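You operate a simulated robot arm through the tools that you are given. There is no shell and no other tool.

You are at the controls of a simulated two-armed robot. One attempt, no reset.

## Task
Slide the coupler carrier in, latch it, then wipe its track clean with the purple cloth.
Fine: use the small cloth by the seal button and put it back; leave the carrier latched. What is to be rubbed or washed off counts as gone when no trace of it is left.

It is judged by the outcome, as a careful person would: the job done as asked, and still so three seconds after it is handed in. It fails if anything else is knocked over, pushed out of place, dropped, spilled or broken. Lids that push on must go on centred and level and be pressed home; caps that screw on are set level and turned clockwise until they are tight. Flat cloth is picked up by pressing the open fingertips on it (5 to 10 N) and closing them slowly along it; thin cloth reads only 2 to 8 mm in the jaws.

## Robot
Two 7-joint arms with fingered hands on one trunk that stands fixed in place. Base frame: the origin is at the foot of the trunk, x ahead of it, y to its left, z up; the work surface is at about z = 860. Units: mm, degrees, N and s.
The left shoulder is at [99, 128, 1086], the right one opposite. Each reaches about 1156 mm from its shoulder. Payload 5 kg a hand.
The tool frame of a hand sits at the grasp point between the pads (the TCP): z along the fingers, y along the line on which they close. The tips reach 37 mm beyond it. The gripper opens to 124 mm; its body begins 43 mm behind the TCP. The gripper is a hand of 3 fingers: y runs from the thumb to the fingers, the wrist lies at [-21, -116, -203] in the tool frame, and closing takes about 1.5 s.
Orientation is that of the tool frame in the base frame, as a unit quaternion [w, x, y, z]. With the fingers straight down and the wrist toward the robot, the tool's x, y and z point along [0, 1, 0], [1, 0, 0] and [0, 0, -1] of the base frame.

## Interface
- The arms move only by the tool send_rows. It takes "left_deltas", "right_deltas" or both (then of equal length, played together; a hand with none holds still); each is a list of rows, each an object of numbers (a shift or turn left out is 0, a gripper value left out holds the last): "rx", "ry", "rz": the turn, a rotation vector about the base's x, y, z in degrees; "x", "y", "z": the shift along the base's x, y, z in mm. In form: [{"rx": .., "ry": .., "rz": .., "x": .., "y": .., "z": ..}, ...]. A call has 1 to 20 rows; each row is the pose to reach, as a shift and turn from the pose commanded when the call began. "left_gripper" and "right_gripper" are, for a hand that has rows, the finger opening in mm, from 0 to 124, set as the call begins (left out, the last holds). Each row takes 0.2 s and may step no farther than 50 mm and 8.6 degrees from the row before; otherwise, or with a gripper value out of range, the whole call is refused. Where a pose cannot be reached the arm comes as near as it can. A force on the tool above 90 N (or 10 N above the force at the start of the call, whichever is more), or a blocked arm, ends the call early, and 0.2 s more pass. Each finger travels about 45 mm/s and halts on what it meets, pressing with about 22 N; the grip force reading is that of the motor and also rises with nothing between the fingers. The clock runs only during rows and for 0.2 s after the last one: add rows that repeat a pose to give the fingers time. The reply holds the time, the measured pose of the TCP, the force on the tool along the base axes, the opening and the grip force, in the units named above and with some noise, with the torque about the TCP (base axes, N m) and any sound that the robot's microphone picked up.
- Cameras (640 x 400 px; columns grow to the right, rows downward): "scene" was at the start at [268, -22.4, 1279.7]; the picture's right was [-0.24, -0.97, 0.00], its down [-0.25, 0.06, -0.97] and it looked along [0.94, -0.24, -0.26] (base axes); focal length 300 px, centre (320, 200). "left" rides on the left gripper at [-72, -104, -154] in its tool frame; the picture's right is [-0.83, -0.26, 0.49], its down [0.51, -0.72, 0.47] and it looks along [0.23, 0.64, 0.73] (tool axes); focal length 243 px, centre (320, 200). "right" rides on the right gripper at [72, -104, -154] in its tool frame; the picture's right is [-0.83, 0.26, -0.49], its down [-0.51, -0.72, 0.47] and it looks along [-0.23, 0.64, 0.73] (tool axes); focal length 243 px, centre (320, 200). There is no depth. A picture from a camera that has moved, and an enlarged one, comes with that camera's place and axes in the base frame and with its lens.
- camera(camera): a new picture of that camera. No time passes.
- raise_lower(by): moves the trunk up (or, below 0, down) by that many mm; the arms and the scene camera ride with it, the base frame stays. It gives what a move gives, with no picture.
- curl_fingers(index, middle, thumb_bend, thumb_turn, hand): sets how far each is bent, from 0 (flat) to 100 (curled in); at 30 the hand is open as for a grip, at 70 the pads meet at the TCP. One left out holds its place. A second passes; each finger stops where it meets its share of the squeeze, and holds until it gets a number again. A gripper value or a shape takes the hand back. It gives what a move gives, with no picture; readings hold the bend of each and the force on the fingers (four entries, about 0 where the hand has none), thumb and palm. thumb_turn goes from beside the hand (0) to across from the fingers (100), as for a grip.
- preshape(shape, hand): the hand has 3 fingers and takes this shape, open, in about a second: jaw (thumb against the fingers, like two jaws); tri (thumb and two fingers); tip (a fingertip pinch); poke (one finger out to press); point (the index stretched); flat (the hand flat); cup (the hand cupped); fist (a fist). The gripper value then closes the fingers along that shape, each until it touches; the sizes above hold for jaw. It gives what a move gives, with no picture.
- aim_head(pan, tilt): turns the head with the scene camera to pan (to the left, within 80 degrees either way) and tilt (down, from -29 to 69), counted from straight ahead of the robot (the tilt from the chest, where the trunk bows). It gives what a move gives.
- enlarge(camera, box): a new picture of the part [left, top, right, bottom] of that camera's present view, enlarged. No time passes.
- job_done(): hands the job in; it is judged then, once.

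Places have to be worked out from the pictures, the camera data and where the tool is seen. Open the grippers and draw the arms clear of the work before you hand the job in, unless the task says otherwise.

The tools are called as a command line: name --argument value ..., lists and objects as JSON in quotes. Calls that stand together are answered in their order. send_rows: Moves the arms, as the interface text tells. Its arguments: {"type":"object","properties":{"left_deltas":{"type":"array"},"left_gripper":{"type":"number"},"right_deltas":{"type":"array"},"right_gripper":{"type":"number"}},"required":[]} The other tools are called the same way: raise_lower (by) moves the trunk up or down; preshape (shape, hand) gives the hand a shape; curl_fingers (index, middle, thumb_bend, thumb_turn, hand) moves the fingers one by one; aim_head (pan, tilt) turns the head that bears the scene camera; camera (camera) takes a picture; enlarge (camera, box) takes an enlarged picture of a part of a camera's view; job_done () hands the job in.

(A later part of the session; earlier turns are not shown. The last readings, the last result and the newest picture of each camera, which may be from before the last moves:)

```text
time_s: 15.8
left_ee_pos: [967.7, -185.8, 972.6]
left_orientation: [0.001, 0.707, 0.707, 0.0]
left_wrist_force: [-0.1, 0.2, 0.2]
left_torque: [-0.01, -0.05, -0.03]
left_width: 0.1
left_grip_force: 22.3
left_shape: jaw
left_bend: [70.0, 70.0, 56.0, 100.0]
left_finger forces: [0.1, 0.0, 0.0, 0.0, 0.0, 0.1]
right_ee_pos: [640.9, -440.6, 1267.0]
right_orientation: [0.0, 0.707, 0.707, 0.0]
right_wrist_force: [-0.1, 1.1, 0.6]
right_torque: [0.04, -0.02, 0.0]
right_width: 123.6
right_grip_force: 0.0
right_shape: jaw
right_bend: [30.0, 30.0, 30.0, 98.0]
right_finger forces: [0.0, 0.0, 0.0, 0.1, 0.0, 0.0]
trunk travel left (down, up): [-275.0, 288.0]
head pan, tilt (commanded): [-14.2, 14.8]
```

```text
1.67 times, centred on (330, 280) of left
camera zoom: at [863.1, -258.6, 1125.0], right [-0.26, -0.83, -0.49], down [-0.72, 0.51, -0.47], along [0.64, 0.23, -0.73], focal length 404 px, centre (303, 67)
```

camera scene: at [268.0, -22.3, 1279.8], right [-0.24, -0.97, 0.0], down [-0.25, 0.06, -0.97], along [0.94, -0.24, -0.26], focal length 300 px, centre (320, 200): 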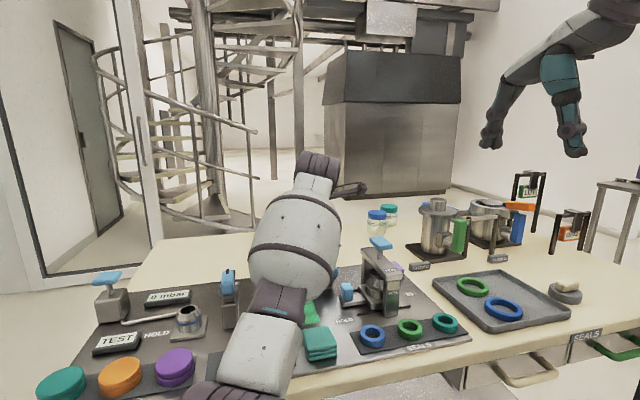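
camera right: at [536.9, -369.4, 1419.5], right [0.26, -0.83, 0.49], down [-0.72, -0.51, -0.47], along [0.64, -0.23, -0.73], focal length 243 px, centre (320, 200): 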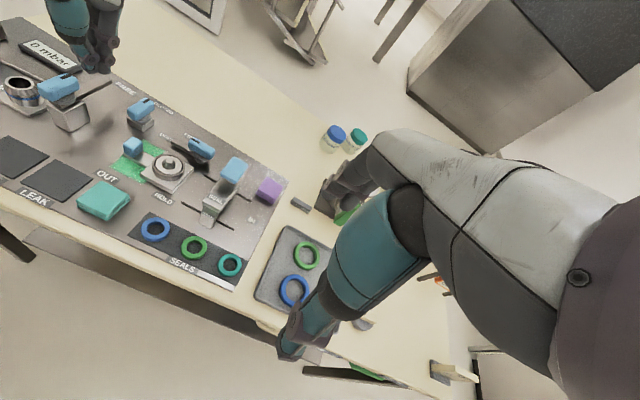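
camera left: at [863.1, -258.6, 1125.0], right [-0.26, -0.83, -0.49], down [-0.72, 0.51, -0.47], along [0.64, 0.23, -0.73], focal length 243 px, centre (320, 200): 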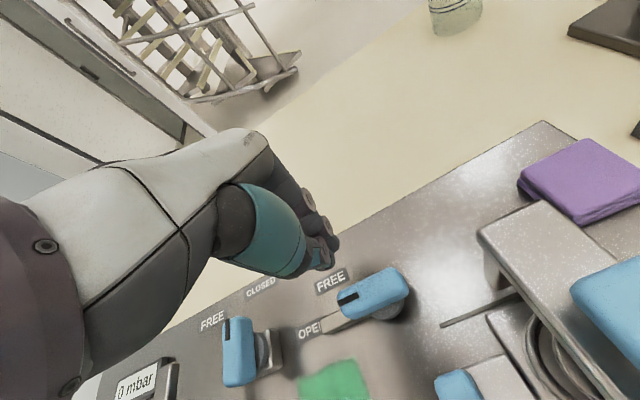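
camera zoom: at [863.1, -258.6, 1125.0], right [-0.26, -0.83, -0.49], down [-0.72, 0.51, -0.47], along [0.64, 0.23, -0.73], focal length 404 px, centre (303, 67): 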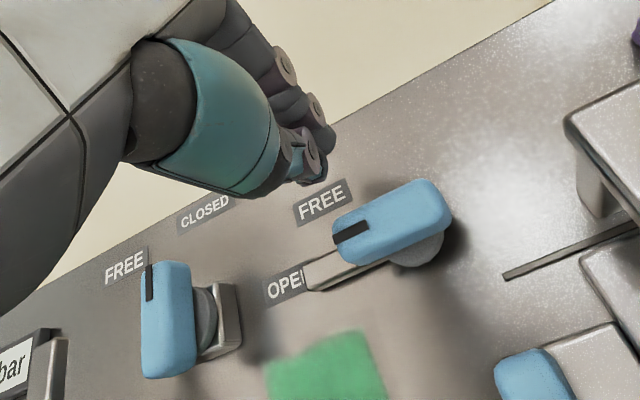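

Elbow and forearm are well clear. I lower to handle height and start the arc push around the pivot, to about 60° of swing first.

send_rows --left_deltas '[{"z": -14}, {"z": -27}, {"x": -8, "y": -1, "z": -27}, {"x": -15, "y": -2, "z": -27}, {"x": -18, "y": 2, "z": -27}, {"x": -21, "y": 6, "z": -27}, {"x": -25, "y": 9, "z": -27}, {"x": -29, "y": 12, "z": -27}, {"x": -38, "y": 15, "z": -27}, {"x": -38, "y": 15, "z": -27}]'

enlarge --camera "left" --box '[200, 160, 560, 400]'

enlarge --camera "right" --box '[100, 60, 280, 210]'

```text
time_s: 18.0
left_ee_pos: [929.1, -170.9, 945.7]
left_orientation: [0.0, 0.707, 0.707, 0.0]
left_wrist_force: [0.0, 0.1, 0.4]
left_torque: [0.01, 0.02, 0.02]
left_width: 0.0
left_grip_force: 21.8
left_shape: jaw
left_bend: [70.0, 70.0, 56.0, 100.0]
left_finger forces: [0.0, 0.0, 0.0, 0.1, 0.0, 0.0]
right_ee_pos: [642.2, -442.5, 1265.3]
right_orientation: [0.0, 0.707, 0.707, 0.0]
right_wrist_force: [-0.1, -0.8, -0.1]
right_torque: [0.0, 0.0, 0.04]
right_width: 123.5
right_grip_force: 0.1
right_shape: jaw
right_bend: [30.0, 30.0, 30.0, 98.0]
right_finger forces: [0.0, 0.1, 0.1, 0.0, 0.0, 0.0]
trunk travel left (down, up): [-275.0, 288.0]
head pan, tilt (commanded): [-14.2, 14.8]
```

```text
1.67 times, centred on (380, 280) of left
camera zoom: at [823.6, -244.2, 1098.1], right [-0.26, -0.83, -0.49], down [-0.72, 0.51, -0.47], along [0.64, 0.23, -0.73], focal length 404 px, centre (220, 67)
```

zoom: 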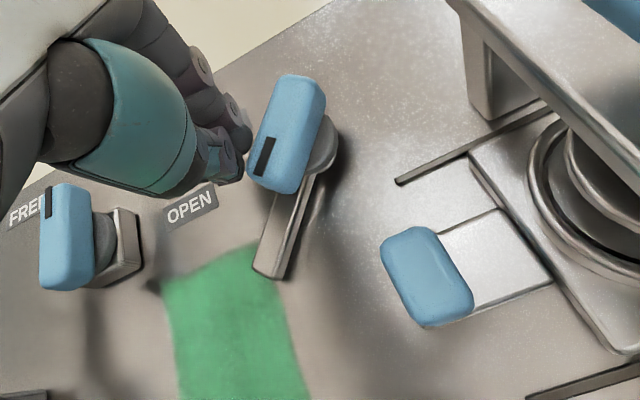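

```text
2.67 times, centred on (190, 135) of right
camera zoom: at [537.6, -368.5, 1419.4], right [0.26, -0.83, 0.49], down [-0.72, -0.51, -0.47], along [0.64, -0.23, -0.73], focal length 647 px, centre (667, 373)
```

zoom: 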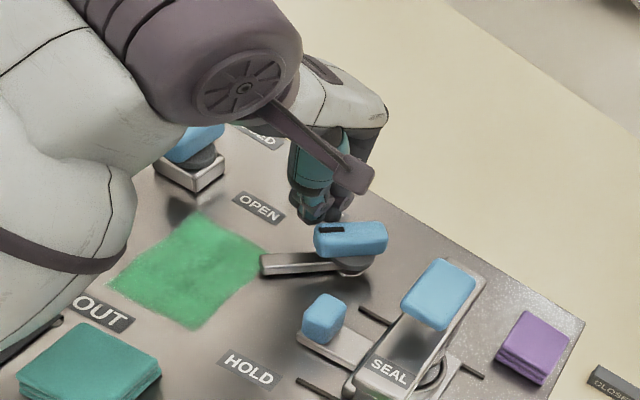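

The latch has swung about 45–50° with negligible force. I continue the arc to 90°, watching for a stop or click.

send_rows --left_deltas '[{"x": -5, "y": 0.5}, {"x": -10, "y": 1}, {"x": -15, "y": 0.5}, {"x": -20, "y": 0}, {"x": -24, "y": -2}, {"x": -28, "y": -4}, {"x": -30, "y": -7}, {"x": -30, "y": -7}]'

enlarge --camera "left" --box '[200, 160, 560, 400]'

enlarge --camera "right" --box '[100, 60, 280, 210]'

```text
time_s: 19.8
left_ee_pos: [897.9, -178.4, 946.3]
left_orientation: [0.0, 0.707, 0.707, 0.001]
left_wrist_force: [0.2, 0.5, 0.4]
left_torque: [0.01, -0.01, -0.01]
left_width: 0.3
left_grip_force: 22.1
left_shape: jaw
left_bend: [70.0, 70.0, 56.0, 100.0]
left_finger forces: [0.0, 0.0, 0.0, 0.0, 0.1, 0.0]
right_ee_pos: [639.9, -440.4, 1267.3]
right_orientation: [0.001, 0.707, 0.707, 0.0]
right_wrist_force: [0.2, -0.7, 0.2]
right_torque: [-0.02, 0.01, -0.04]
right_width: 123.7
right_grip_force: 0.1
right_shape: jaw
right_bend: [30.0, 30.0, 30.0, 98.0]
right_finger forces: [0.0, 0.0, 0.1, 0.0, 0.1, 0.1]
trunk travel left (down, up): [-275.0, 288.0]
head pan, tilt (commanded): [-14.2, 14.8]
```

```text
1.67 times, centred on (380, 280) of left
camera zoom: at [793.8, -250.8, 1098.5], right [-0.26, -0.83, -0.49], down [-0.72, 0.51, -0.47], along [0.64, 0.23, -0.73], focal length 404 px, centre (220, 67)
```

zoom: 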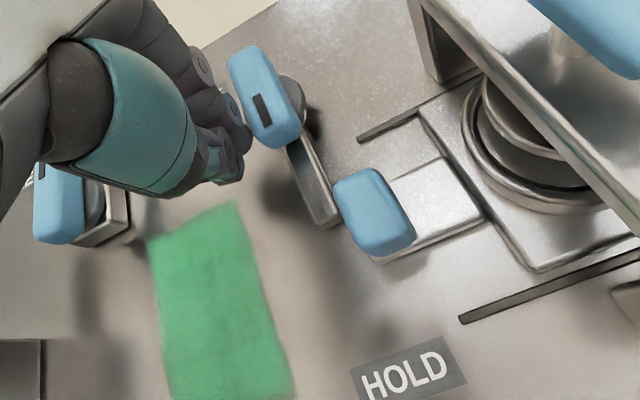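

```text
2.67 times, centred on (190, 135) of right
camera zoom: at [537.5, -368.4, 1419.5], right [0.26, -0.83, 0.49], down [-0.72, -0.51, -0.47], along [0.64, -0.23, -0.73], focal length 647 px, centre (667, 373)
```

zoom: 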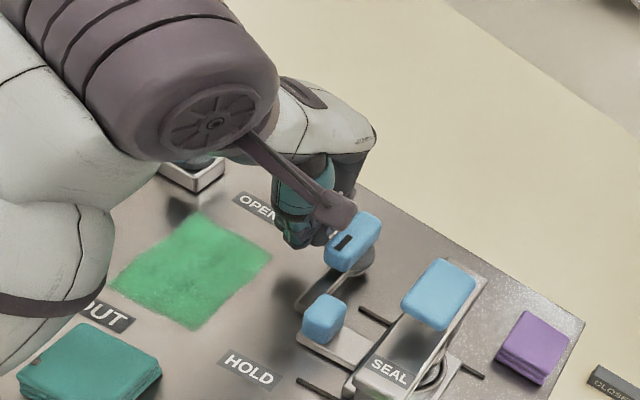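

The latch bar is now almost square behind the knob (about 85–90°). I nudge the handle end a few more mm towards -y to seat it against its stop.

send_rows --left_deltas '[{"y": -2}, {"y": -4}, {"y": -6}, {"y": -6}]'

enlarge --camera "left" --box '[240, 160, 480, 320]'

```text
time_s: 20.8
left_ee_pos: [898.0, -181.0, 946.4]
left_orientation: [-0.001, 0.707, 0.707, 0.0]
left_wrist_force: [-2.3, 19.8, -0.2]
left_torque: [0.47, 0.03, 0.12]
left_width: 0.0
left_grip_force: 22.5
left_shape: jaw
left_bend: [70.0, 70.0, 56.0, 100.0]
left_finger forces: [0.1, 0.0, 0.0, 0.0, 0.0, 0.1]
right_ee_pos: [640.6, -438.6, 1267.7]
right_orientation: [0.002, 0.707, 0.708, 0.0]
right_wrist_force: [0.5, 0.2, -0.2]
right_torque: [0.03, -0.02, -0.02]
right_width: 123.5
right_grip_force: 0.0
right_shape: jaw
right_bend: [30.0, 30.0, 30.0, 98.0]
right_finger forces: [0.0, 0.0, 0.0, 0.0, 0.1, 0.0]
trunk travel left (down, up): [-275.0, 288.0]
head pan, tilt (commanded): [-14.2, 14.8]
```

```text
2.50 times, centred on (360, 240) of left
camera zoom: at [794.0, -254.2, 1098.5], right [-0.26, -0.83, -0.49], down [-0.72, 0.51, -0.47], along [0.64, 0.23, -0.73], focal length 606 px, centre (220, 100)
```

zoom: 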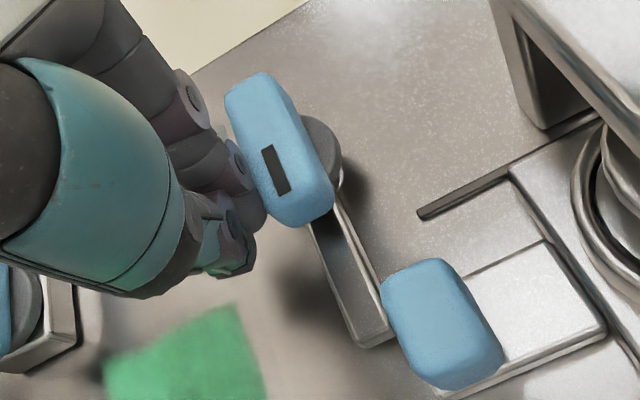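

A 20 N reaction at y shows the latch is hard against its stop at HOLD. I back off, rise, and retract the left arm to its start pose to clear the view.

send_rows --left_deltas '[{"y": 6}, {"y": 16}, {"y": 26, "z": 5}, {"y": 28, "z": 40}, {"y": 30, "z": 80}, {"x": -10, "y": 40, "z": 120}, {"x": -20, "y": 70, "z": 150}, {"x": -35, "y": 110, "z": 170}, {"x": -50, "y": 150, "z": 190}, {"x": -65, "y": 190, "z": 210}, {"x": -80, "y": 230, "z": 230}, {"x": -95, "y": 270, "z": 245}, {"x": -110, "y": 310, "z": 260}, {"x": -120, "y": 345, "z": 275}, {"x": -127, "y": 371, "z": 283}, {"x": -127, "y": 371, "z": 283}]'

camera --camera "scene"

enlarge --camera "scene" --box '[240, 230, 420, 350]'

enlarge --camera "right" --box '[80, 80, 290, 230]'

```text
time_s: 24.2
left_ee_pos: [851.3, 218.0, 1222.4]
left_orientation: [-0.001, 0.707, 0.707, 0.0]
left_wrist_force: [0.5, 0.4, -0.3]
left_torque: [0.03, -0.02, 0.0]
left_width: 0.1
left_grip_force: 22.5
left_shape: jaw
left_bend: [70.0, 70.0, 56.0, 100.0]
left_finger forces: [0.1, 0.0, 0.0, 0.0, 0.0, 0.0]
left hand out of reach, approached as far as the arm can: row 9, 10, 11, 12, 13, 14, 15, 16
right_ee_pos: [640.9, -441.3, 1266.5]
right_orientation: [0.001, 0.707, 0.707, 0.0]
right_wrist_force: [-0.1, 0.0, 0.4]
right_torque: [0.04, 0.03, -0.02]
right_width: 123.5
right_grip_force: 0.2
right_shape: jaw
right_bend: [30.0, 30.0, 30.0, 98.0]
right_finger forces: [0.1, 0.1, 0.0, 0.0, 0.1, 0.0]
trunk travel left (down, up): [-275.0, 288.0]
head pan, tilt (commanded): [-14.2, 14.8]
```

```text
taken
camera scene: at [268.3, -22.8, 1279.6], right [-0.24, -0.97, 0.0], down [-0.25, 0.06, -0.97], along [0.94, -0.24, -0.26], focal length 300 px, centre (320, 200)
```

scene: 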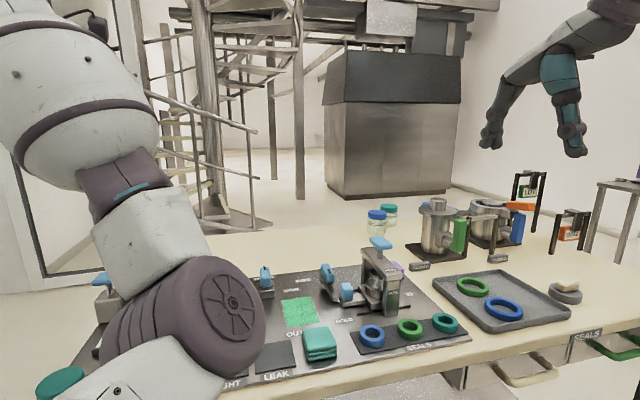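

```text
3.33 times, centred on (330, 290) of scene
camera zoom: at [268.3, -22.8, 1279.6], right [-0.24, -0.97, 0.0], down [-0.25, 0.06, -0.97], along [0.94, -0.24, -0.26], focal length 998 px, centre (287, -100)
```

zoom: 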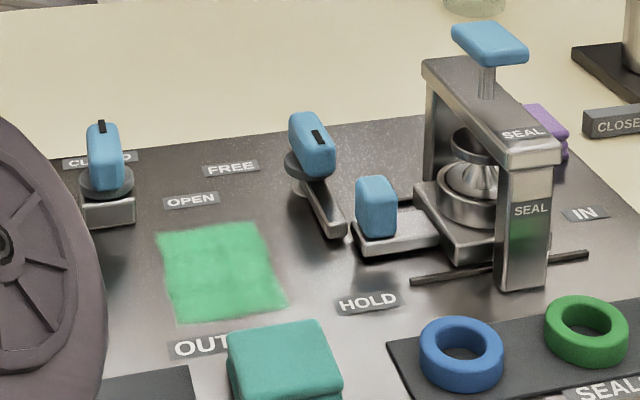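

```text
2.67 times, centred on (185, 155) of right
camera zoom: at [537.8, -368.9, 1419.2], right [0.26, -0.83, 0.49], down [-0.72, -0.51, -0.47], along [0.64, -0.23, -0.73], focal length 647 px, centre (680, 320)
```

zoom: 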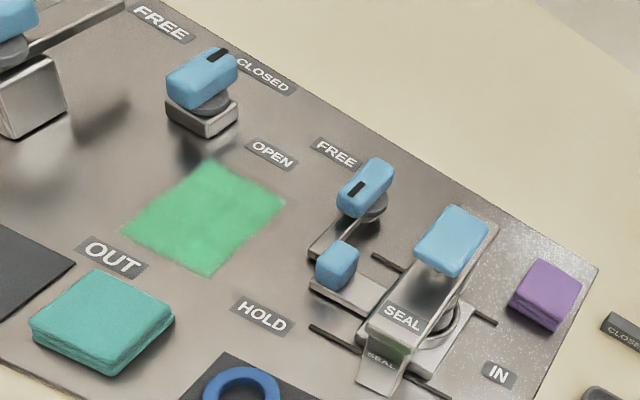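

The carrier is latched: the bar sits squarely behind the tongue. The left arm took an awkward elbow configuration during the retreat, so I check where its elbow is.

camera --camera "right"

camera --camera "left"

```text
taken
camera right: at [537.8, -368.9, 1419.2], right [0.26, -0.83, 0.49], down [-0.72, -0.51, -0.47], along [0.64, -0.23, -0.73], focal length 243 px, centre (320, 200)
```

right: 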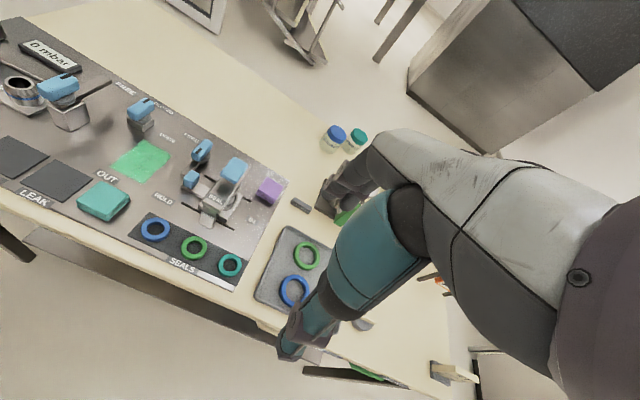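

```text
taken
camera left: at [746.5, 144.7, 1375.6], right [-0.26, -0.83, -0.49], down [-0.72, 0.51, -0.47], along [0.64, 0.23, -0.73], focal length 243 px, centre (320, 200)
```

left: 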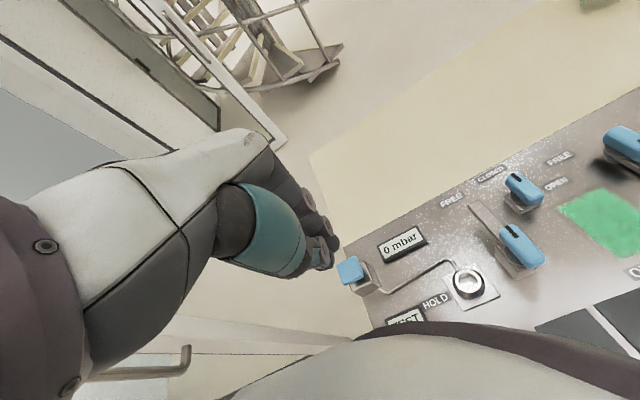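

The elbow is at roughly z ≈ 1100, well above the table, but I want the left arm farther out of the way. I try moving it back and to the left.

send_rows --left_deltas '[{"y": 30, "z": 0}, {"y": 60, "z": 0}, {"x": -20, "y": 90, "z": 0}, {"x": -40, "y": 110, "z": 0}, {"x": -60, "y": 130, "z": 0}, {"x": -60, "y": 130, "z": 0}]'

camera --camera "scene"

```text
time_s: 25.6
left_ee_pos: [792.4, 348.1, 1220.1]
left_orientation: [0.0, 0.707, 0.707, 0.0]
left_wrist_force: [0.5, -0.3, 0.8]
left_torque: [-0.03, 0.0, 0.01]
left_width: 0.1
left_grip_force: 21.7
left_shape: jaw
left_bend: [70.0, 70.0, 56.0, 100.0]
left_finger forces: [0.0, 0.0, 0.0, 0.0, 0.1, 0.1]
right_ee_pos: [641.9, -441.3, 1266.0]
right_orientation: [-0.001, 0.707, 0.708, 0.0]
right_wrist_force: [0.6, 0.1, -0.3]
right_torque: [-0.01, 0.01, 0.01]
right_width: 123.6
right_grip_force: 0.1
right_shape: jaw
right_bend: [30.0, 30.0, 30.0, 98.0]
right_finger forces: [0.0, 0.0, 0.1, 0.0, 0.0, 0.1]
trunk travel left (down, up): [-275.0, 288.0]
head pan, tilt (commanded): [-14.2, 14.8]
```

```text
taken
camera scene: at [268.3, -22.5, 1279.6], right [-0.24, -0.97, 0.0], down [-0.25, 0.06, -0.97], along [0.94, -0.24, -0.26], focal length 300 px, centre (320, 200)
```

scene: 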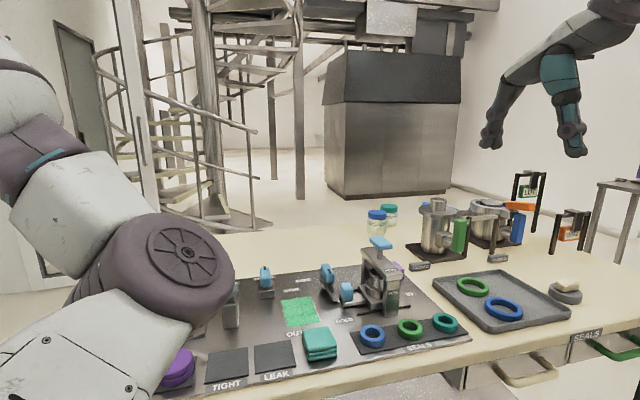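

The elbow moved left and up. I shift a little farther left so there's ample room for the right arm.

send_rows --left_deltas '[{"y": 30, "z": 10}, {"y": 60, "z": 20}, {"y": 90, "z": 30}, {"y": 110, "z": 40}, {"y": 110, "z": 40}]'

camera --camera "scene"

```text
time_s: 26.8
left_ee_pos: [792.8, 455.3, 1260.9]
left_orientation: [0.0, 0.707, 0.707, 0.0]
left_wrist_force: [1.0, 0.0, -0.1]
left_torque: [0.01, 0.0, 0.01]
left_width: 0.1
left_grip_force: 21.2
left_shape: jaw
left_bend: [70.0, 70.0, 56.0, 100.0]
left_finger forces: [0.0, 0.0, 0.1, 0.1, 0.0, 0.0]
right_ee_pos: [641.3, -442.2, 1266.3]
right_orientation: [0.0, 0.707, 0.707, 0.0]
right_wrist_force: [-0.2, 0.3, -0.3]
right_torque: [0.03, -0.02, 0.03]
right_width: 123.5
right_grip_force: 0.1
right_shape: jaw
right_bend: [30.0, 30.0, 30.0, 98.0]
right_finger forces: [0.0, 0.0, 0.0, 0.0, 0.0, 0.0]
trunk travel left (down, up): [-275.0, 288.0]
head pan, tilt (commanded): [-14.2, 14.8]
```

```text
taken
camera scene: at [268.3, -23.0, 1279.6], right [-0.24, -0.97, 0.0], down [-0.25, 0.06, -0.97], along [0.94, -0.24, -0.26], focal length 300 px, centre (320, 200)
```

scene: 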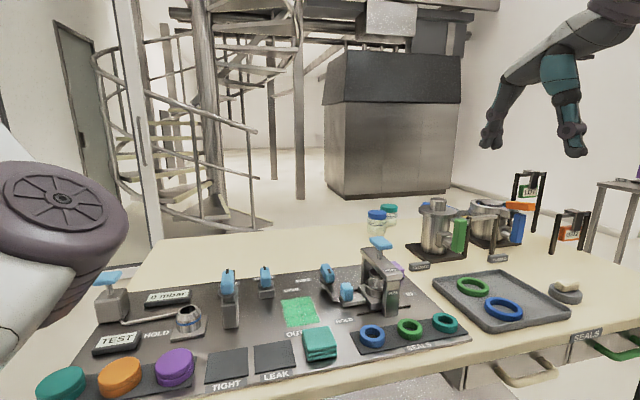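

The table is clear now. I bring the open right hand over the purple cloth, near (944, -393), staying high above the press button.

send_rows --right_deltas '[{"x": 40, "y": 0, "z": -10}, {"x": 80, "y": 0, "z": -25}, {"x": 120, "y": 5, "z": -45}, {"x": 160, "y": 12, "z": -70}, {"x": 200, "y": 20, "z": -90}, {"x": 240, "y": 30, "z": -110}, {"x": 275, "y": 40, "z": -130}, {"x": 303, "y": 49, "z": -150}, {"x": 303, "y": 49, "z": -160}, {"x": 303, "y": 49, "z": -160}]' --right_gripper 124

camera --camera "right"

enlarge --camera "scene" --box '[330, 130, 480, 310]'

```text
time_s: 29.0
left_ee_pos: [792.2, 457.5, 1261.1]
left_orientation: [0.0, 0.707, 0.708, 0.0]
left_wrist_force: [-0.4, -0.9, -0.4]
left_torque: [-0.01, 0.01, 0.03]
left_width: 0.1
left_grip_force: 21.9
left_shape: jaw
left_bend: [70.0, 70.0, 56.0, 100.0]
left_finger forces: [0.0, 0.1, 0.0, 0.1, 0.1, 0.0]
right_ee_pos: [945.9, -391.7, 1106.5]
right_orientation: [0.001, 0.707, 0.707, 0.001]
right_wrist_force: [0.2, 0.0, 0.2]
right_torque: [-0.01, -0.03, -0.02]
right_width: 123.6
right_grip_force: 0.1
right_shape: jaw
right_bend: [30.0, 30.0, 30.0, 98.0]
right_finger forces: [0.0, 0.0, 0.1, 0.0, 0.1, 0.0]
trunk travel left (down, up): [-275.0, 288.0]
head pan, tilt (commanded): [-14.2, 14.8]
```

```text
taken
camera right: at [842.2, -318.8, 1259.2], right [0.26, -0.83, 0.49], down [-0.72, -0.51, -0.47], along [0.64, -0.23, -0.73], focal length 243 px, centre (320, 200)
```

right: 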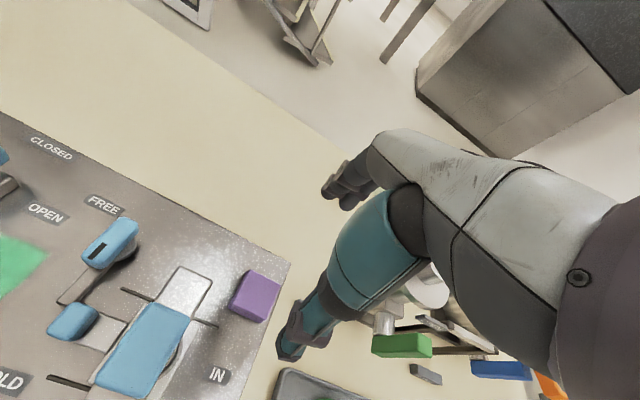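

```text
2.22 times, centred on (405, 220) of scene
camera zoom: at [268.2, -22.1, 1279.7], right [-0.24, -0.97, 0.0], down [-0.25, 0.06, -0.97], along [0.94, -0.24, -0.26], focal length 666 px, centre (131, 156)
```

zoom: 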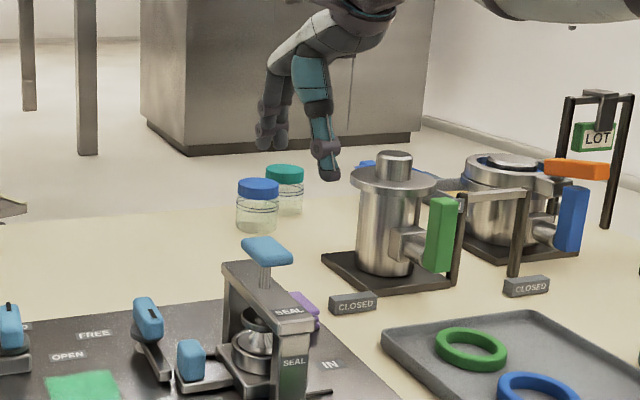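

I zoom in on the cloth from the right hand's camera to get its exact place and yaw.

enlarge --camera "right" --box '[200, 250, 320, 340]'

enlarge --camera "scene" --box '[370, 240, 430, 290]'

```text
4.44 times, centred on (260, 295) of right
camera zoom: at [842.2, -318.8, 1259.2], right [0.26, -0.83, 0.49], down [-0.72, -0.51, -0.47], along [0.64, -0.23, -0.73], focal length 1078 px, centre (587, -222)
```

zoom: 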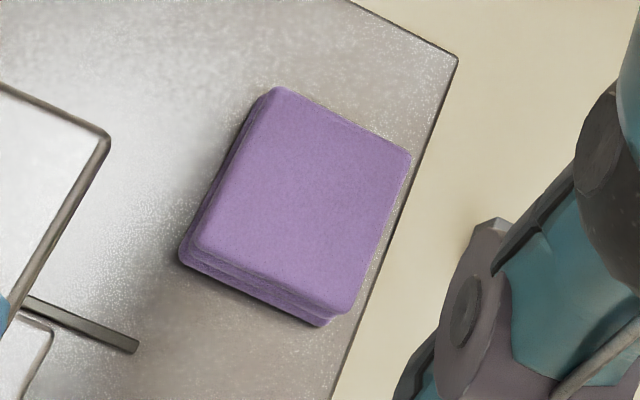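

```text
8.00 times, centred on (400, 265) of scene
camera zoom: at [268.2, -22.1, 1279.7], right [-0.24, -0.97, 0.0], down [-0.25, 0.06, -0.97], along [0.94, -0.24, -0.26], focal length 2396 px, centre (-320, -320)
```

zoom: 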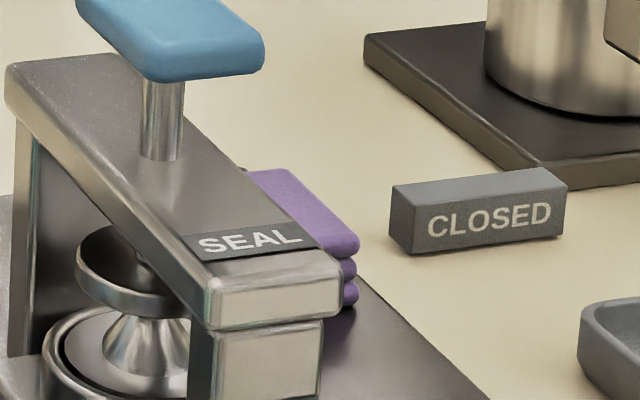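

The cloth spans x 921–975, y -368 to -423, square to the base axes, centre (948, -396). I line up over it with the jaws at 100 mm and descend to TCP z ≈ 920, with the hand camera staying above the press button.

send_rows --right_deltas '[{"x": 4, "y": -3, "z": -35}, {"x": 4, "y": -3, "z": -75}, {"x": 4, "y": -3, "z": -115}, {"x": 4, "y": -3, "z": -145}, {"x": 4, "y": -3, "z": -165}, {"x": 4, "y": -3, "z": -180}, {"x": 4, "y": -3, "z": -187}, {"x": 4, "y": -3, "z": -187}]' --right_gripper 100

camera --camera "right"

enlarge --camera "scene" --box '[340, 190, 460, 310]'

```text
time_s: 30.8
left_ee_pos: [792.2, 456.0, 1262.5]
left_orientation: [0.001, 0.707, 0.708, 0.0]
left_wrist_force: [-0.2, 0.1, -0.3]
left_torque: [-0.01, -0.01, 0.0]
left_width: 0.2
left_grip_force: 22.2
left_shape: jaw
left_bend: [70.0, 70.0, 56.0, 100.0]
left_finger forces: [0.0, 0.0, 0.0, 0.1, 0.1, 0.0]
right_ee_pos: [948.1, -395.2, 920.2]
right_orientation: [0.001, 0.707, 0.707, 0.0]
right_wrist_force: [0.9, -0.2, 0.1]
right_torque: [0.03, 0.0, 0.0]
right_width: 100.0
right_grip_force: 0.1
right_shape: jaw
right_bend: [26.0, 34.0, 49.0, 99.0]
right_finger forces: [0.0, 0.1, 0.0, 0.1, 0.1, 0.1]
trunk travel left (down, up): [-275.0, 288.0]
head pan, tilt (commanded): [-14.2, 14.8]
```

```text
taken
camera right: at [843.7, -322.9, 1072.5], right [0.26, -0.83, 0.49], down [-0.72, -0.51, -0.47], along [0.64, -0.23, -0.73], focal length 243 px, centre (320, 200)
```

right: 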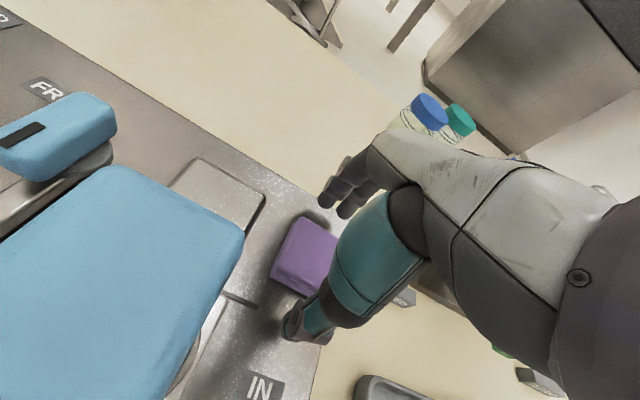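

```text
3.33 times, centred on (400, 250) of scene
camera zoom: at [267.7, -22.4, 1279.8], right [-0.24, -0.97, 0.0], down [-0.25, 0.06, -0.97], along [0.94, -0.24, -0.26], focal length 998 px, centre (53, 33)
```

zoom: 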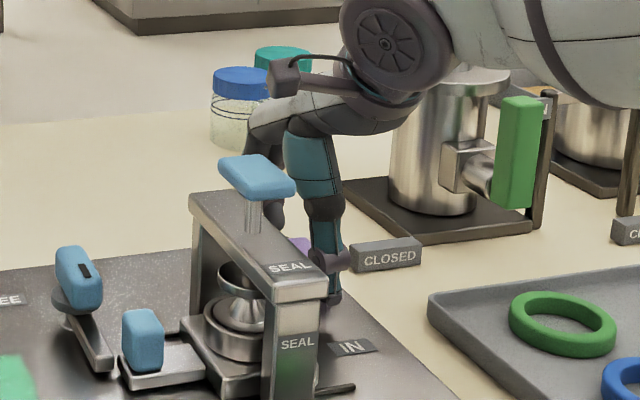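

The hand straddles the cloth with thumb in front and fingers behind. I lower a little in small steps, watching for contact force on the panel.

send_rows --right_deltas '[{"z": -2}, {"z": -4}, {"z": -6}, {"z": -6}]'

enlarge --camera "right" --box '[240, 150, 400, 370]'

```text
time_s: 31.8
left_ee_pos: [791.5, 457.7, 1261.0]
left_orientation: [0.0, 0.707, 0.707, -0.001]
left_wrist_force: [-0.1, 0.1, -0.4]
left_torque: [0.01, -0.03, -0.02]
left_width: 0.0
left_grip_force: 21.6
left_shape: jaw
left_bend: [70.0, 70.0, 56.0, 100.0]
left_finger forces: [0.1, 0.0, 0.1, 0.0, 0.0, 0.1]
right_ee_pos: [947.2, -396.3, 913.8]
right_orientation: [0.001, 0.707, 0.707, 0.0]
right_wrist_force: [-0.3, -0.3, 0.5]
right_torque: [0.01, 0.0, 0.02]
right_width: 100.2
right_grip_force: 0.0
right_shape: jaw
right_bend: [26.0, 34.0, 49.0, 99.0]
right_finger forces: [0.0, 0.0, 0.0, 0.0, 0.0, 0.1]
trunk travel left (down, up): [-275.0, 288.0]
head pan, tilt (commanded): [-14.2, 14.8]
```

```text
1.82 times, centred on (320, 260) of right
camera zoom: at [844.3, -322.5, 1066.2], right [0.26, -0.83, 0.49], down [-0.72, -0.51, -0.47], along [0.64, -0.23, -0.73], focal length 441 px, centre (320, 91)
```

zoom: 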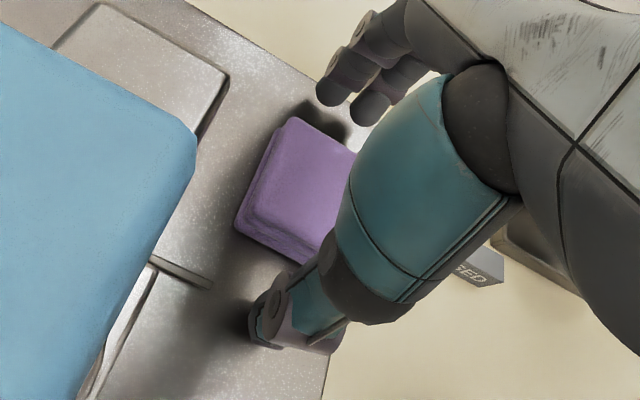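

No contact yet and the cloth is centred between the fingers. I close slowly onto it.

send_rows --right_deltas '[{"z": 0}, {"z": 0}, {"z": 0}, {"z": 0}, {"z": 0}, {"z": 0}]' --right_gripper 60

enlarge --camera "right" --box '[240, 150, 400, 370]'

```text
time_s: 33.2
left_ee_pos: [791.6, 456.7, 1262.6]
left_orientation: [0.0, 0.707, 0.707, 0.0]
left_wrist_force: [0.3, -0.3, 0.5]
left_torque: [0.01, -0.01, -0.01]
left_width: 0.0
left_grip_force: 22.2
left_shape: jaw
left_bend: [70.0, 70.0, 56.0, 100.0]
left_finger forces: [0.0, 0.0, 0.0, 0.0, 0.1, 0.1]
right_ee_pos: [948.8, -395.4, 914.0]
right_orientation: [0.0, 0.707, 0.707, 0.001]
right_wrist_force: [-0.4, 0.0, -0.6]
right_torque: [0.0, -0.02, -0.01]
right_width: 60.7
right_grip_force: 0.1
right_shape: jaw
right_bend: [74.0, 45.0, 70.0, 100.0]
right_finger forces: [0.2, 0.0, 0.1, 0.1, 0.1, 0.0]
trunk travel left (down, up): [-275.0, 288.0]
head pan, tilt (commanded): [-14.2, 14.8]
```

```text
1.82 times, centred on (320, 260) of right
camera zoom: at [844.3, -322.6, 1066.2], right [0.26, -0.83, 0.49], down [-0.72, -0.51, -0.47], along [0.64, -0.23, -0.73], focal length 441 px, centre (320, 91)
```

zoom: 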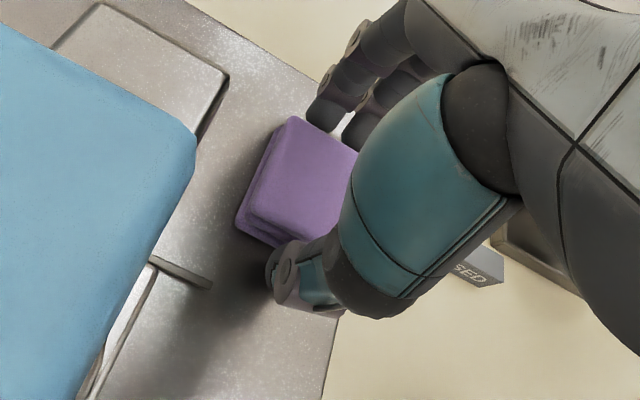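

The fingers are about to touch both edges of the cloth. I keep closing to grip it.

send_rows --right_deltas '[{"z": 0}, {"z": 0}, {"z": 0}, {"z": 0}, {"z": 0}]' --right_gripper 40

enlarge --camera "right" --box '[240, 150, 400, 370]'

enlarge --camera "scene" --box '[370, 220, 450, 310]'

```text
time_s: 34.4
left_ee_pos: [792.4, 456.7, 1261.6]
left_orientation: [0.001, 0.707, 0.708, 0.0]
left_wrist_force: [-0.1, -1.3, 0.3]
left_torque: [0.0, 0.02, 0.0]
left_width: 0.1
left_grip_force: 22.1
left_shape: jaw
left_bend: [70.0, 70.0, 56.0, 100.0]
left_finger forces: [0.0, 0.1, 0.1, 0.0, 0.0, 0.0]
right_ee_pos: [947.7, -395.7, 913.0]
right_orientation: [-0.001, 0.707, 0.707, 0.0]
right_wrist_force: [0.0, 0.4, -0.1]
right_torque: [0.02, 0.04, -0.01]
right_width: 54.3
right_grip_force: 21.4
right_shape: jaw
right_bend: [74.0, 49.0, 71.0, 100.0]
right_finger forces: [12.8, 7.1, 0.0, 0.0, 19.8, 0.1]
trunk travel left (down, up): [-275.0, 288.0]
head pan, tilt (commanded): [-14.2, 14.8]
```

```text
1.82 times, centred on (320, 260) of right
camera zoom: at [844.4, -322.6, 1066.2], right [0.26, -0.83, 0.49], down [-0.72, -0.51, -0.47], along [0.64, -0.23, -0.73], focal length 441 px, centre (320, 91)
```

zoom: 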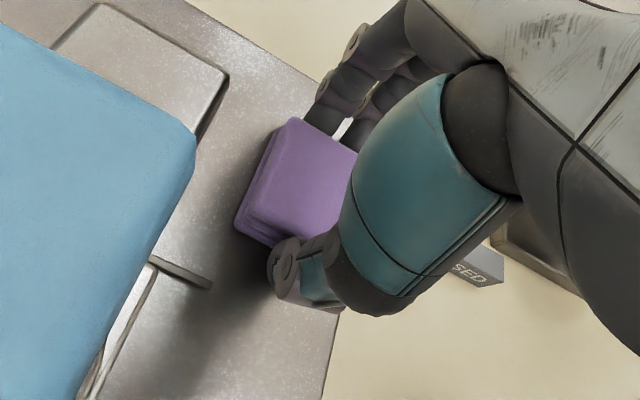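

```text
4.44 times, centred on (410, 265) of scene
camera zoom: at [268.0, -22.4, 1279.7], right [-0.24, -0.97, 0.0], down [-0.25, 0.06, -0.97], along [0.94, -0.24, -0.26], focal length 1331 px, centre (-80, -89)
```

zoom: 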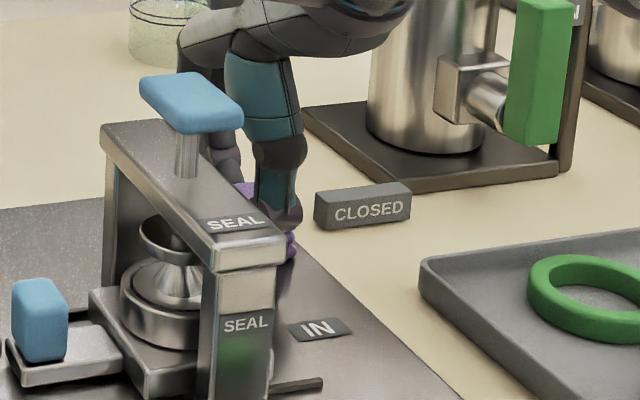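

The cloth is held: opening 54.3 mm with firm finger and thumb forces. Its rest pose is TCP (948, -396, 914), which I note for putting it back; now I lift straight up.

send_rows --right_deltas '[{"z": 8}, {"z": 20}, {"z": 40}, {"z": 70}, {"z": 105}, {"z": 145}, {"z": 185}, {"z": 200}, {"z": 200}]'

camera --camera "right"

enlarge --camera "scene" --box '[340, 150, 480, 310]'

```text
time_s: 36.4
left_ee_pos: [792.1, 457.1, 1261.6]
left_orientation: [-0.001, 0.707, 0.707, 0.0]
left_wrist_force: [0.6, -0.1, 0.6]
left_torque: [0.0, -0.01, 0.02]
left_width: 0.0
left_grip_force: 21.7
left_shape: jaw
left_bend: [70.0, 70.0, 56.0, 100.0]
left_finger forces: [0.1, 0.0, 0.0, 0.0, 0.0, 0.0]
right_ee_pos: [948.5, -396.5, 1113.5]
right_orientation: [0.0, 0.707, 0.707, -0.001]
right_wrist_force: [0.1, -0.6, -0.5]
right_torque: [0.01, -0.01, -0.02]
right_width: 54.5
right_grip_force: 21.7
right_shape: jaw
right_bend: [74.0, 49.0, 71.0, 100.0]
right_finger forces: [12.8, 7.1, 0.1, 0.0, 19.7, 0.0]
trunk travel left (down, up): [-275.0, 288.0]
head pan, tilt (commanded): [-14.2, 14.8]
```

```text
taken
camera right: at [844.6, -322.9, 1267.2], right [0.26, -0.83, 0.49], down [-0.72, -0.51, -0.47], along [0.64, -0.23, -0.73], focal length 243 px, centre (320, 200)
```

right: 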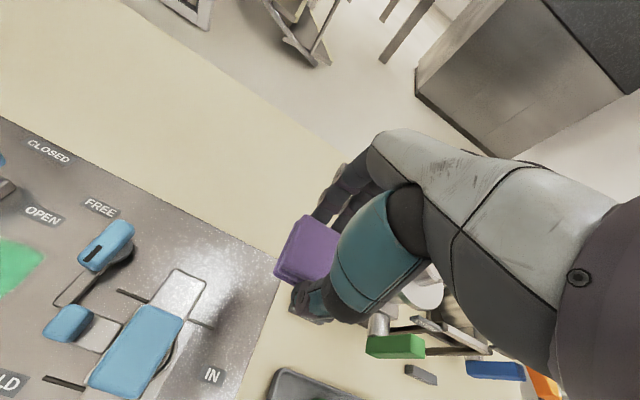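

```text
2.50 times, centred on (410, 230) of scene
camera zoom: at [268.2, -22.4, 1279.7], right [-0.24, -0.97, 0.0], down [-0.25, 0.06, -0.97], along [0.94, -0.24, -0.26], focal length 749 px, centre (95, 125)
```

zoom: 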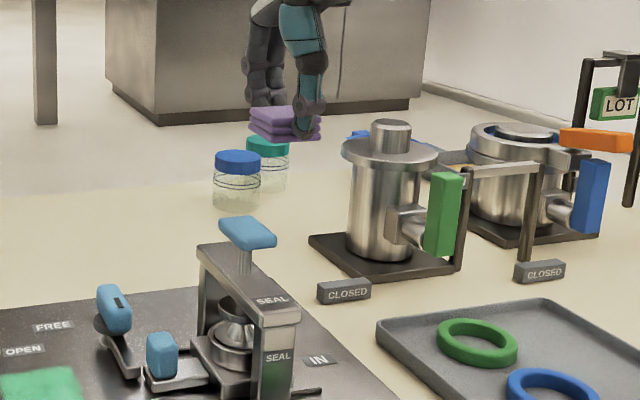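

The cloth is held level. I zoom in to see how far it extends below the fingertips before wiping.

enlarge --camera "scene" --box '[380, 150, 440, 220]'

enlarge --camera "right" --box '[250, 180, 380, 340]'

```text
5.71 times, centred on (410, 185) of scene
camera zoom: at [268.2, -22.4, 1279.7], right [-0.24, -0.97, 0.0], down [-0.25, 0.06, -0.97], along [0.94, -0.24, -0.26], focal length 1712 px, centre (-194, 286)
```

zoom: 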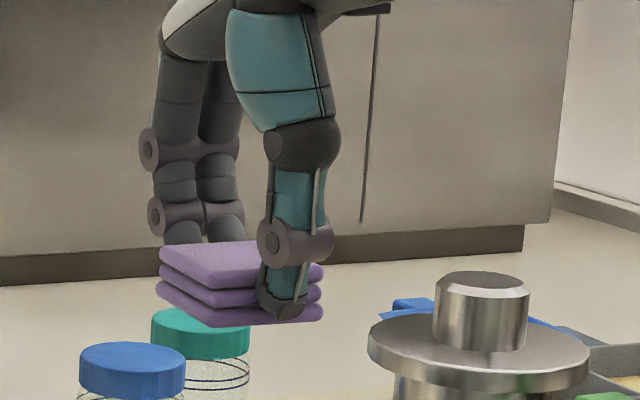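

```text
2.50 times, centred on (315, 260) of right
camera zoom: at [844.6, -322.9, 1267.2], right [0.26, -0.83, 0.49], down [-0.72, -0.51, -0.47], along [0.64, -0.23, -0.73], focal length 606 px, centre (332, 50)
```

zoom: 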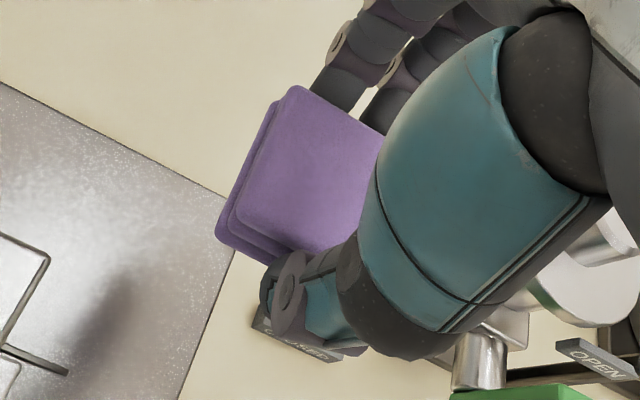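

The cloth's bottom layer sits a few mm below the thumb and finger tips, which is good for wiping. I carry it over at height (cloth bottom well above the press button) to the smear centre (848, -118) and descend to just above it.

send_rows --right_deltas '[{"x": -10, "y": 28}, {"x": -22, "y": 62}, {"x": -36, "y": 100}, {"x": -50, "y": 139}, {"x": -64, "y": 178}, {"x": -78, "y": 217}, {"x": -90, "y": 250}, {"x": -100, "y": 278}, {"x": -100, "y": 278, "z": -35}, {"x": -100, "y": 278, "z": -75}, {"x": -100, "y": 278, "z": -115}, {"x": -100, "y": 278, "z": -150}, {"x": -100, "y": 278, "z": -175}, {"x": -100, "y": 278, "z": -185}, {"x": -100, "y": 278, "z": -185}]'

camera --camera "right"

camera --camera "scene"

```text
time_s: 39.6
left_ee_pos: [792.4, 456.8, 1260.5]
left_orientation: [0.0, 0.707, 0.707, 0.0]
left_wrist_force: [-0.4, -0.2, 0.4]
left_torque: [-0.02, 0.01, 0.02]
left_width: 0.1
left_grip_force: 22.0
left_shape: jaw
left_bend: [70.0, 70.0, 56.0, 100.0]
left_finger forces: [0.1, 0.0, 0.0, 0.0, 0.1, 0.0]
right_ee_pos: [846.9, -115.7, 928.8]
right_orientation: [0.0, 0.707, 0.707, 0.0]
right_wrist_force: [0.8, -0.8, 0.5]
right_torque: [0.03, -0.01, 0.02]
right_width: 54.3
right_grip_force: 21.7
right_shape: jaw
right_bend: [74.0, 49.0, 71.0, 100.0]
right_finger forces: [12.6, 7.0, 0.0, 0.0, 19.7, 0.1]
trunk travel left (down, up): [-275.0, 288.0]
head pan, tilt (commanded): [-14.2, 14.8]
```

```text
taken
camera right: at [744.4, -43.6, 1081.1], right [0.26, -0.83, 0.49], down [-0.72, -0.51, -0.47], along [0.64, -0.23, -0.73], focal length 243 px, centre (320, 200)
```

right: 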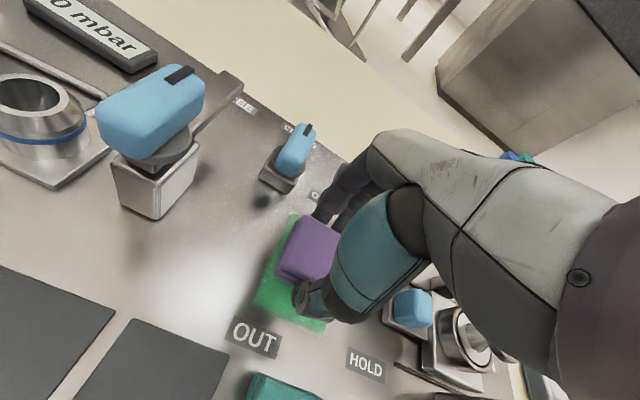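

```text
taken
camera scene: at [268.1, -22.3, 1279.7], right [-0.24, -0.97, 0.0], down [-0.25, 0.06, -0.97], along [0.94, -0.24, -0.26], focal length 300 px, centre (320, 200)
```

scene: 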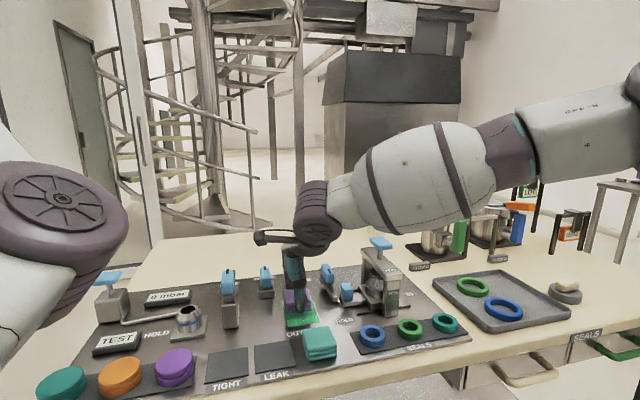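

The cloth hovers over the smear. I lower gently to contact with the panel, looking for a few newtons.

send_rows --right_deltas '[{"z": -5}, {"z": -9}, {"z": -12}, {"z": -14}, {"z": -15}, {"z": -15}]'

```text
time_s: 41.0
left_ee_pos: [791.8, 457.1, 1260.4]
left_orientation: [0.0, 0.707, 0.707, 0.001]
left_wrist_force: [0.2, -0.2, -0.8]
left_torque: [0.01, 0.03, -0.01]
left_width: 0.1
left_grip_force: 22.1
left_shape: jaw
left_bend: [70.0, 70.0, 56.0, 100.0]
left_finger forces: [0.0, 0.1, 0.0, 0.0, 0.0, 0.0]
right_ee_pos: [848.4, -117.4, 914.8]
right_orientation: [0.0, 0.708, 0.707, 0.0]
right_wrist_force: [0.3, -0.4, -0.2]
right_torque: [0.0, 0.0, -0.01]
right_width: 54.2
right_grip_force: 22.1
right_shape: jaw
right_bend: [74.0, 49.0, 71.0, 100.0]
right_finger forces: [12.6, 7.0, 0.0, 0.1, 19.7, 0.0]
trunk travel left (down, up): [-275.0, 288.0]
head pan, tilt (commanded): [-14.2, 14.8]
```

No contact yet at z ≈ 914. I go down in half-millimetre steps.

send_rows --right_deltas '[{"z": -0.5}, {"z": -1}, {"z": -1.5}, {"z": -1.5}]'

```text
time_s: 42.0
left_ee_pos: [791.7, 457.8, 1260.6]
left_orientation: [0.0, 0.707, 0.707, 0.0]
left_wrist_force: [0.6, -0.5, 0.5]
left_torque: [-0.03, 0.04, 0.02]
left_width: 0.1
left_grip_force: 21.3
left_shape: jaw
left_bend: [70.0, 70.0, 56.0, 100.0]
left_finger forces: [0.0, 0.1, 0.0, 0.0, 0.0, 0.0]
right_ee_pos: [847.7, -116.6, 913.7]
right_orientation: [0.0, 0.707, 0.707, 0.0]
right_wrist_force: [0.0, 0.9, 4.8]
right_torque: [-0.02, 0.0, 0.02]
right_width: 54.0
right_grip_force: 22.1
right_shape: jaw
right_bend: [74.0, 49.0, 71.0, 100.0]
right_finger forces: [13.3, 7.6, 0.1, 0.0, 20.4, 0.0]
trunk travel left (down, up): [-275.0, 288.0]
head pan, tilt (commanded): [-14.2, 14.8]
```

Contact: 4.8 N. I press slightly more and sweep back and forth over the whole smear, staying clear of the valve block, teal cloth and latch.

send_rows --right_deltas '[{"x": -14, "y": 8, "z": -0.4}, {"x": -28, "y": 15, "z": -0.4}, {"x": -14, "y": 15, "z": -0.4}, {"x": 0, "y": 15, "z": -0.4}, {"x": 14, "y": 15, "z": -0.4}, {"x": 28, "y": 15, "z": -0.4}, {"x": 28, "y": 4, "z": -0.4}, {"x": 14, "y": 4, "z": -0.4}, {"x": 0, "y": 4, "z": -0.4}, {"x": -14, "y": 4, "z": -0.4}, {"x": -28, "y": 4, "z": -0.4}, {"x": -28, "y": -7, "z": -0.4}, {"x": -14, "y": -7, "z": -0.4}, {"x": 0, "y": -7, "z": -0.4}, {"x": 14, "y": -7, "z": -0.4}, {"x": 28, "y": -7, "z": -0.4}, {"x": 28, "y": -18, "z": -0.4}, {"x": 14, "y": -18, "z": -0.4}, {"x": 0, "y": -18, "z": -0.4}, {"x": -14, "y": -18, "z": -0.4}]'

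camera --camera "right"

enlarge --camera "scene" --box '[250, 250, 370, 350]'

```text
time_s: 46.2
left_ee_pos: [790.4, 457.2, 1260.3]
left_orientation: [0.0, 0.708, 0.707, 0.0]
left_wrist_force: [0.8, -0.5, -0.6]
left_torque: [-0.05, -0.02, 0.02]
left_width: 0.2
left_grip_force: 22.1
left_shape: jaw
left_bend: [70.0, 70.0, 56.0, 100.0]
left_finger forces: [0.0, 0.1, 0.0, 0.2, 0.0, 0.0]
right_ee_pos: [832.1, -135.2, 912.8]
right_orientation: [0.001, 0.708, 0.707, 0.0]
right_wrist_force: [1.2, 0.9, 4.9]
right_torque: [-0.02, -0.07, 0.01]
right_width: 54.4
right_grip_force: 22.3
right_shape: jaw
right_bend: [74.0, 49.0, 71.0, 100.0]
right_finger forces: [14.7, 8.3, 0.0, 0.1, 21.5, 0.0]
trunk travel left (down, up): [-275.0, 288.0]
head pan, tilt (commanded): [-14.2, 14.8]
```

```text
taken
camera right: at [729.2, -62.9, 1065.2], right [0.26, -0.83, 0.49], down [-0.72, -0.51, -0.47], along [0.64, -0.23, -0.73], focal length 243 px, centre (320, 200)
```

right: 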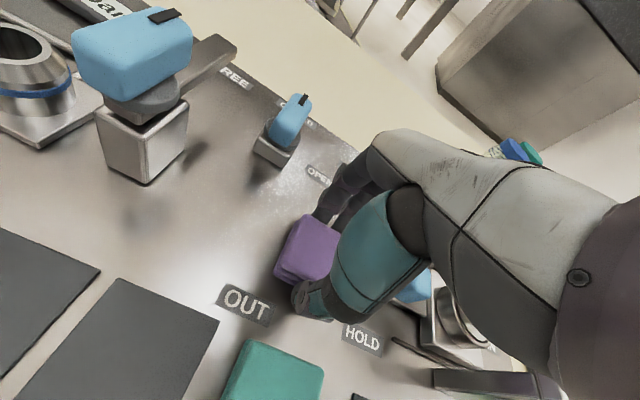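

```text
4.00 times, centred on (310, 300) of scene
camera zoom: at [267.2, -22.3, 1279.9], right [-0.24, -0.97, 0.0], down [-0.25, 0.06, -0.97], along [0.94, -0.24, -0.25], focal length 1198 px, centre (360, -200)
```

zoom: 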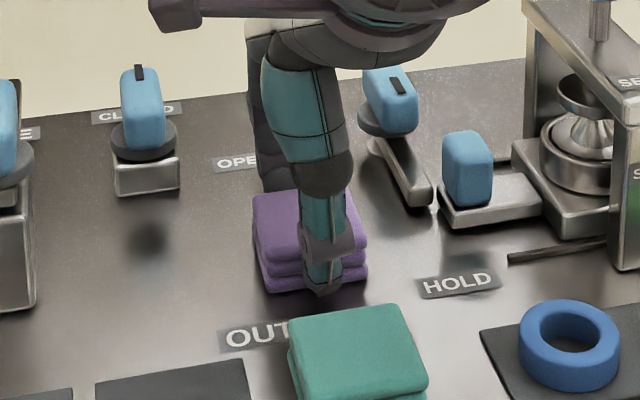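

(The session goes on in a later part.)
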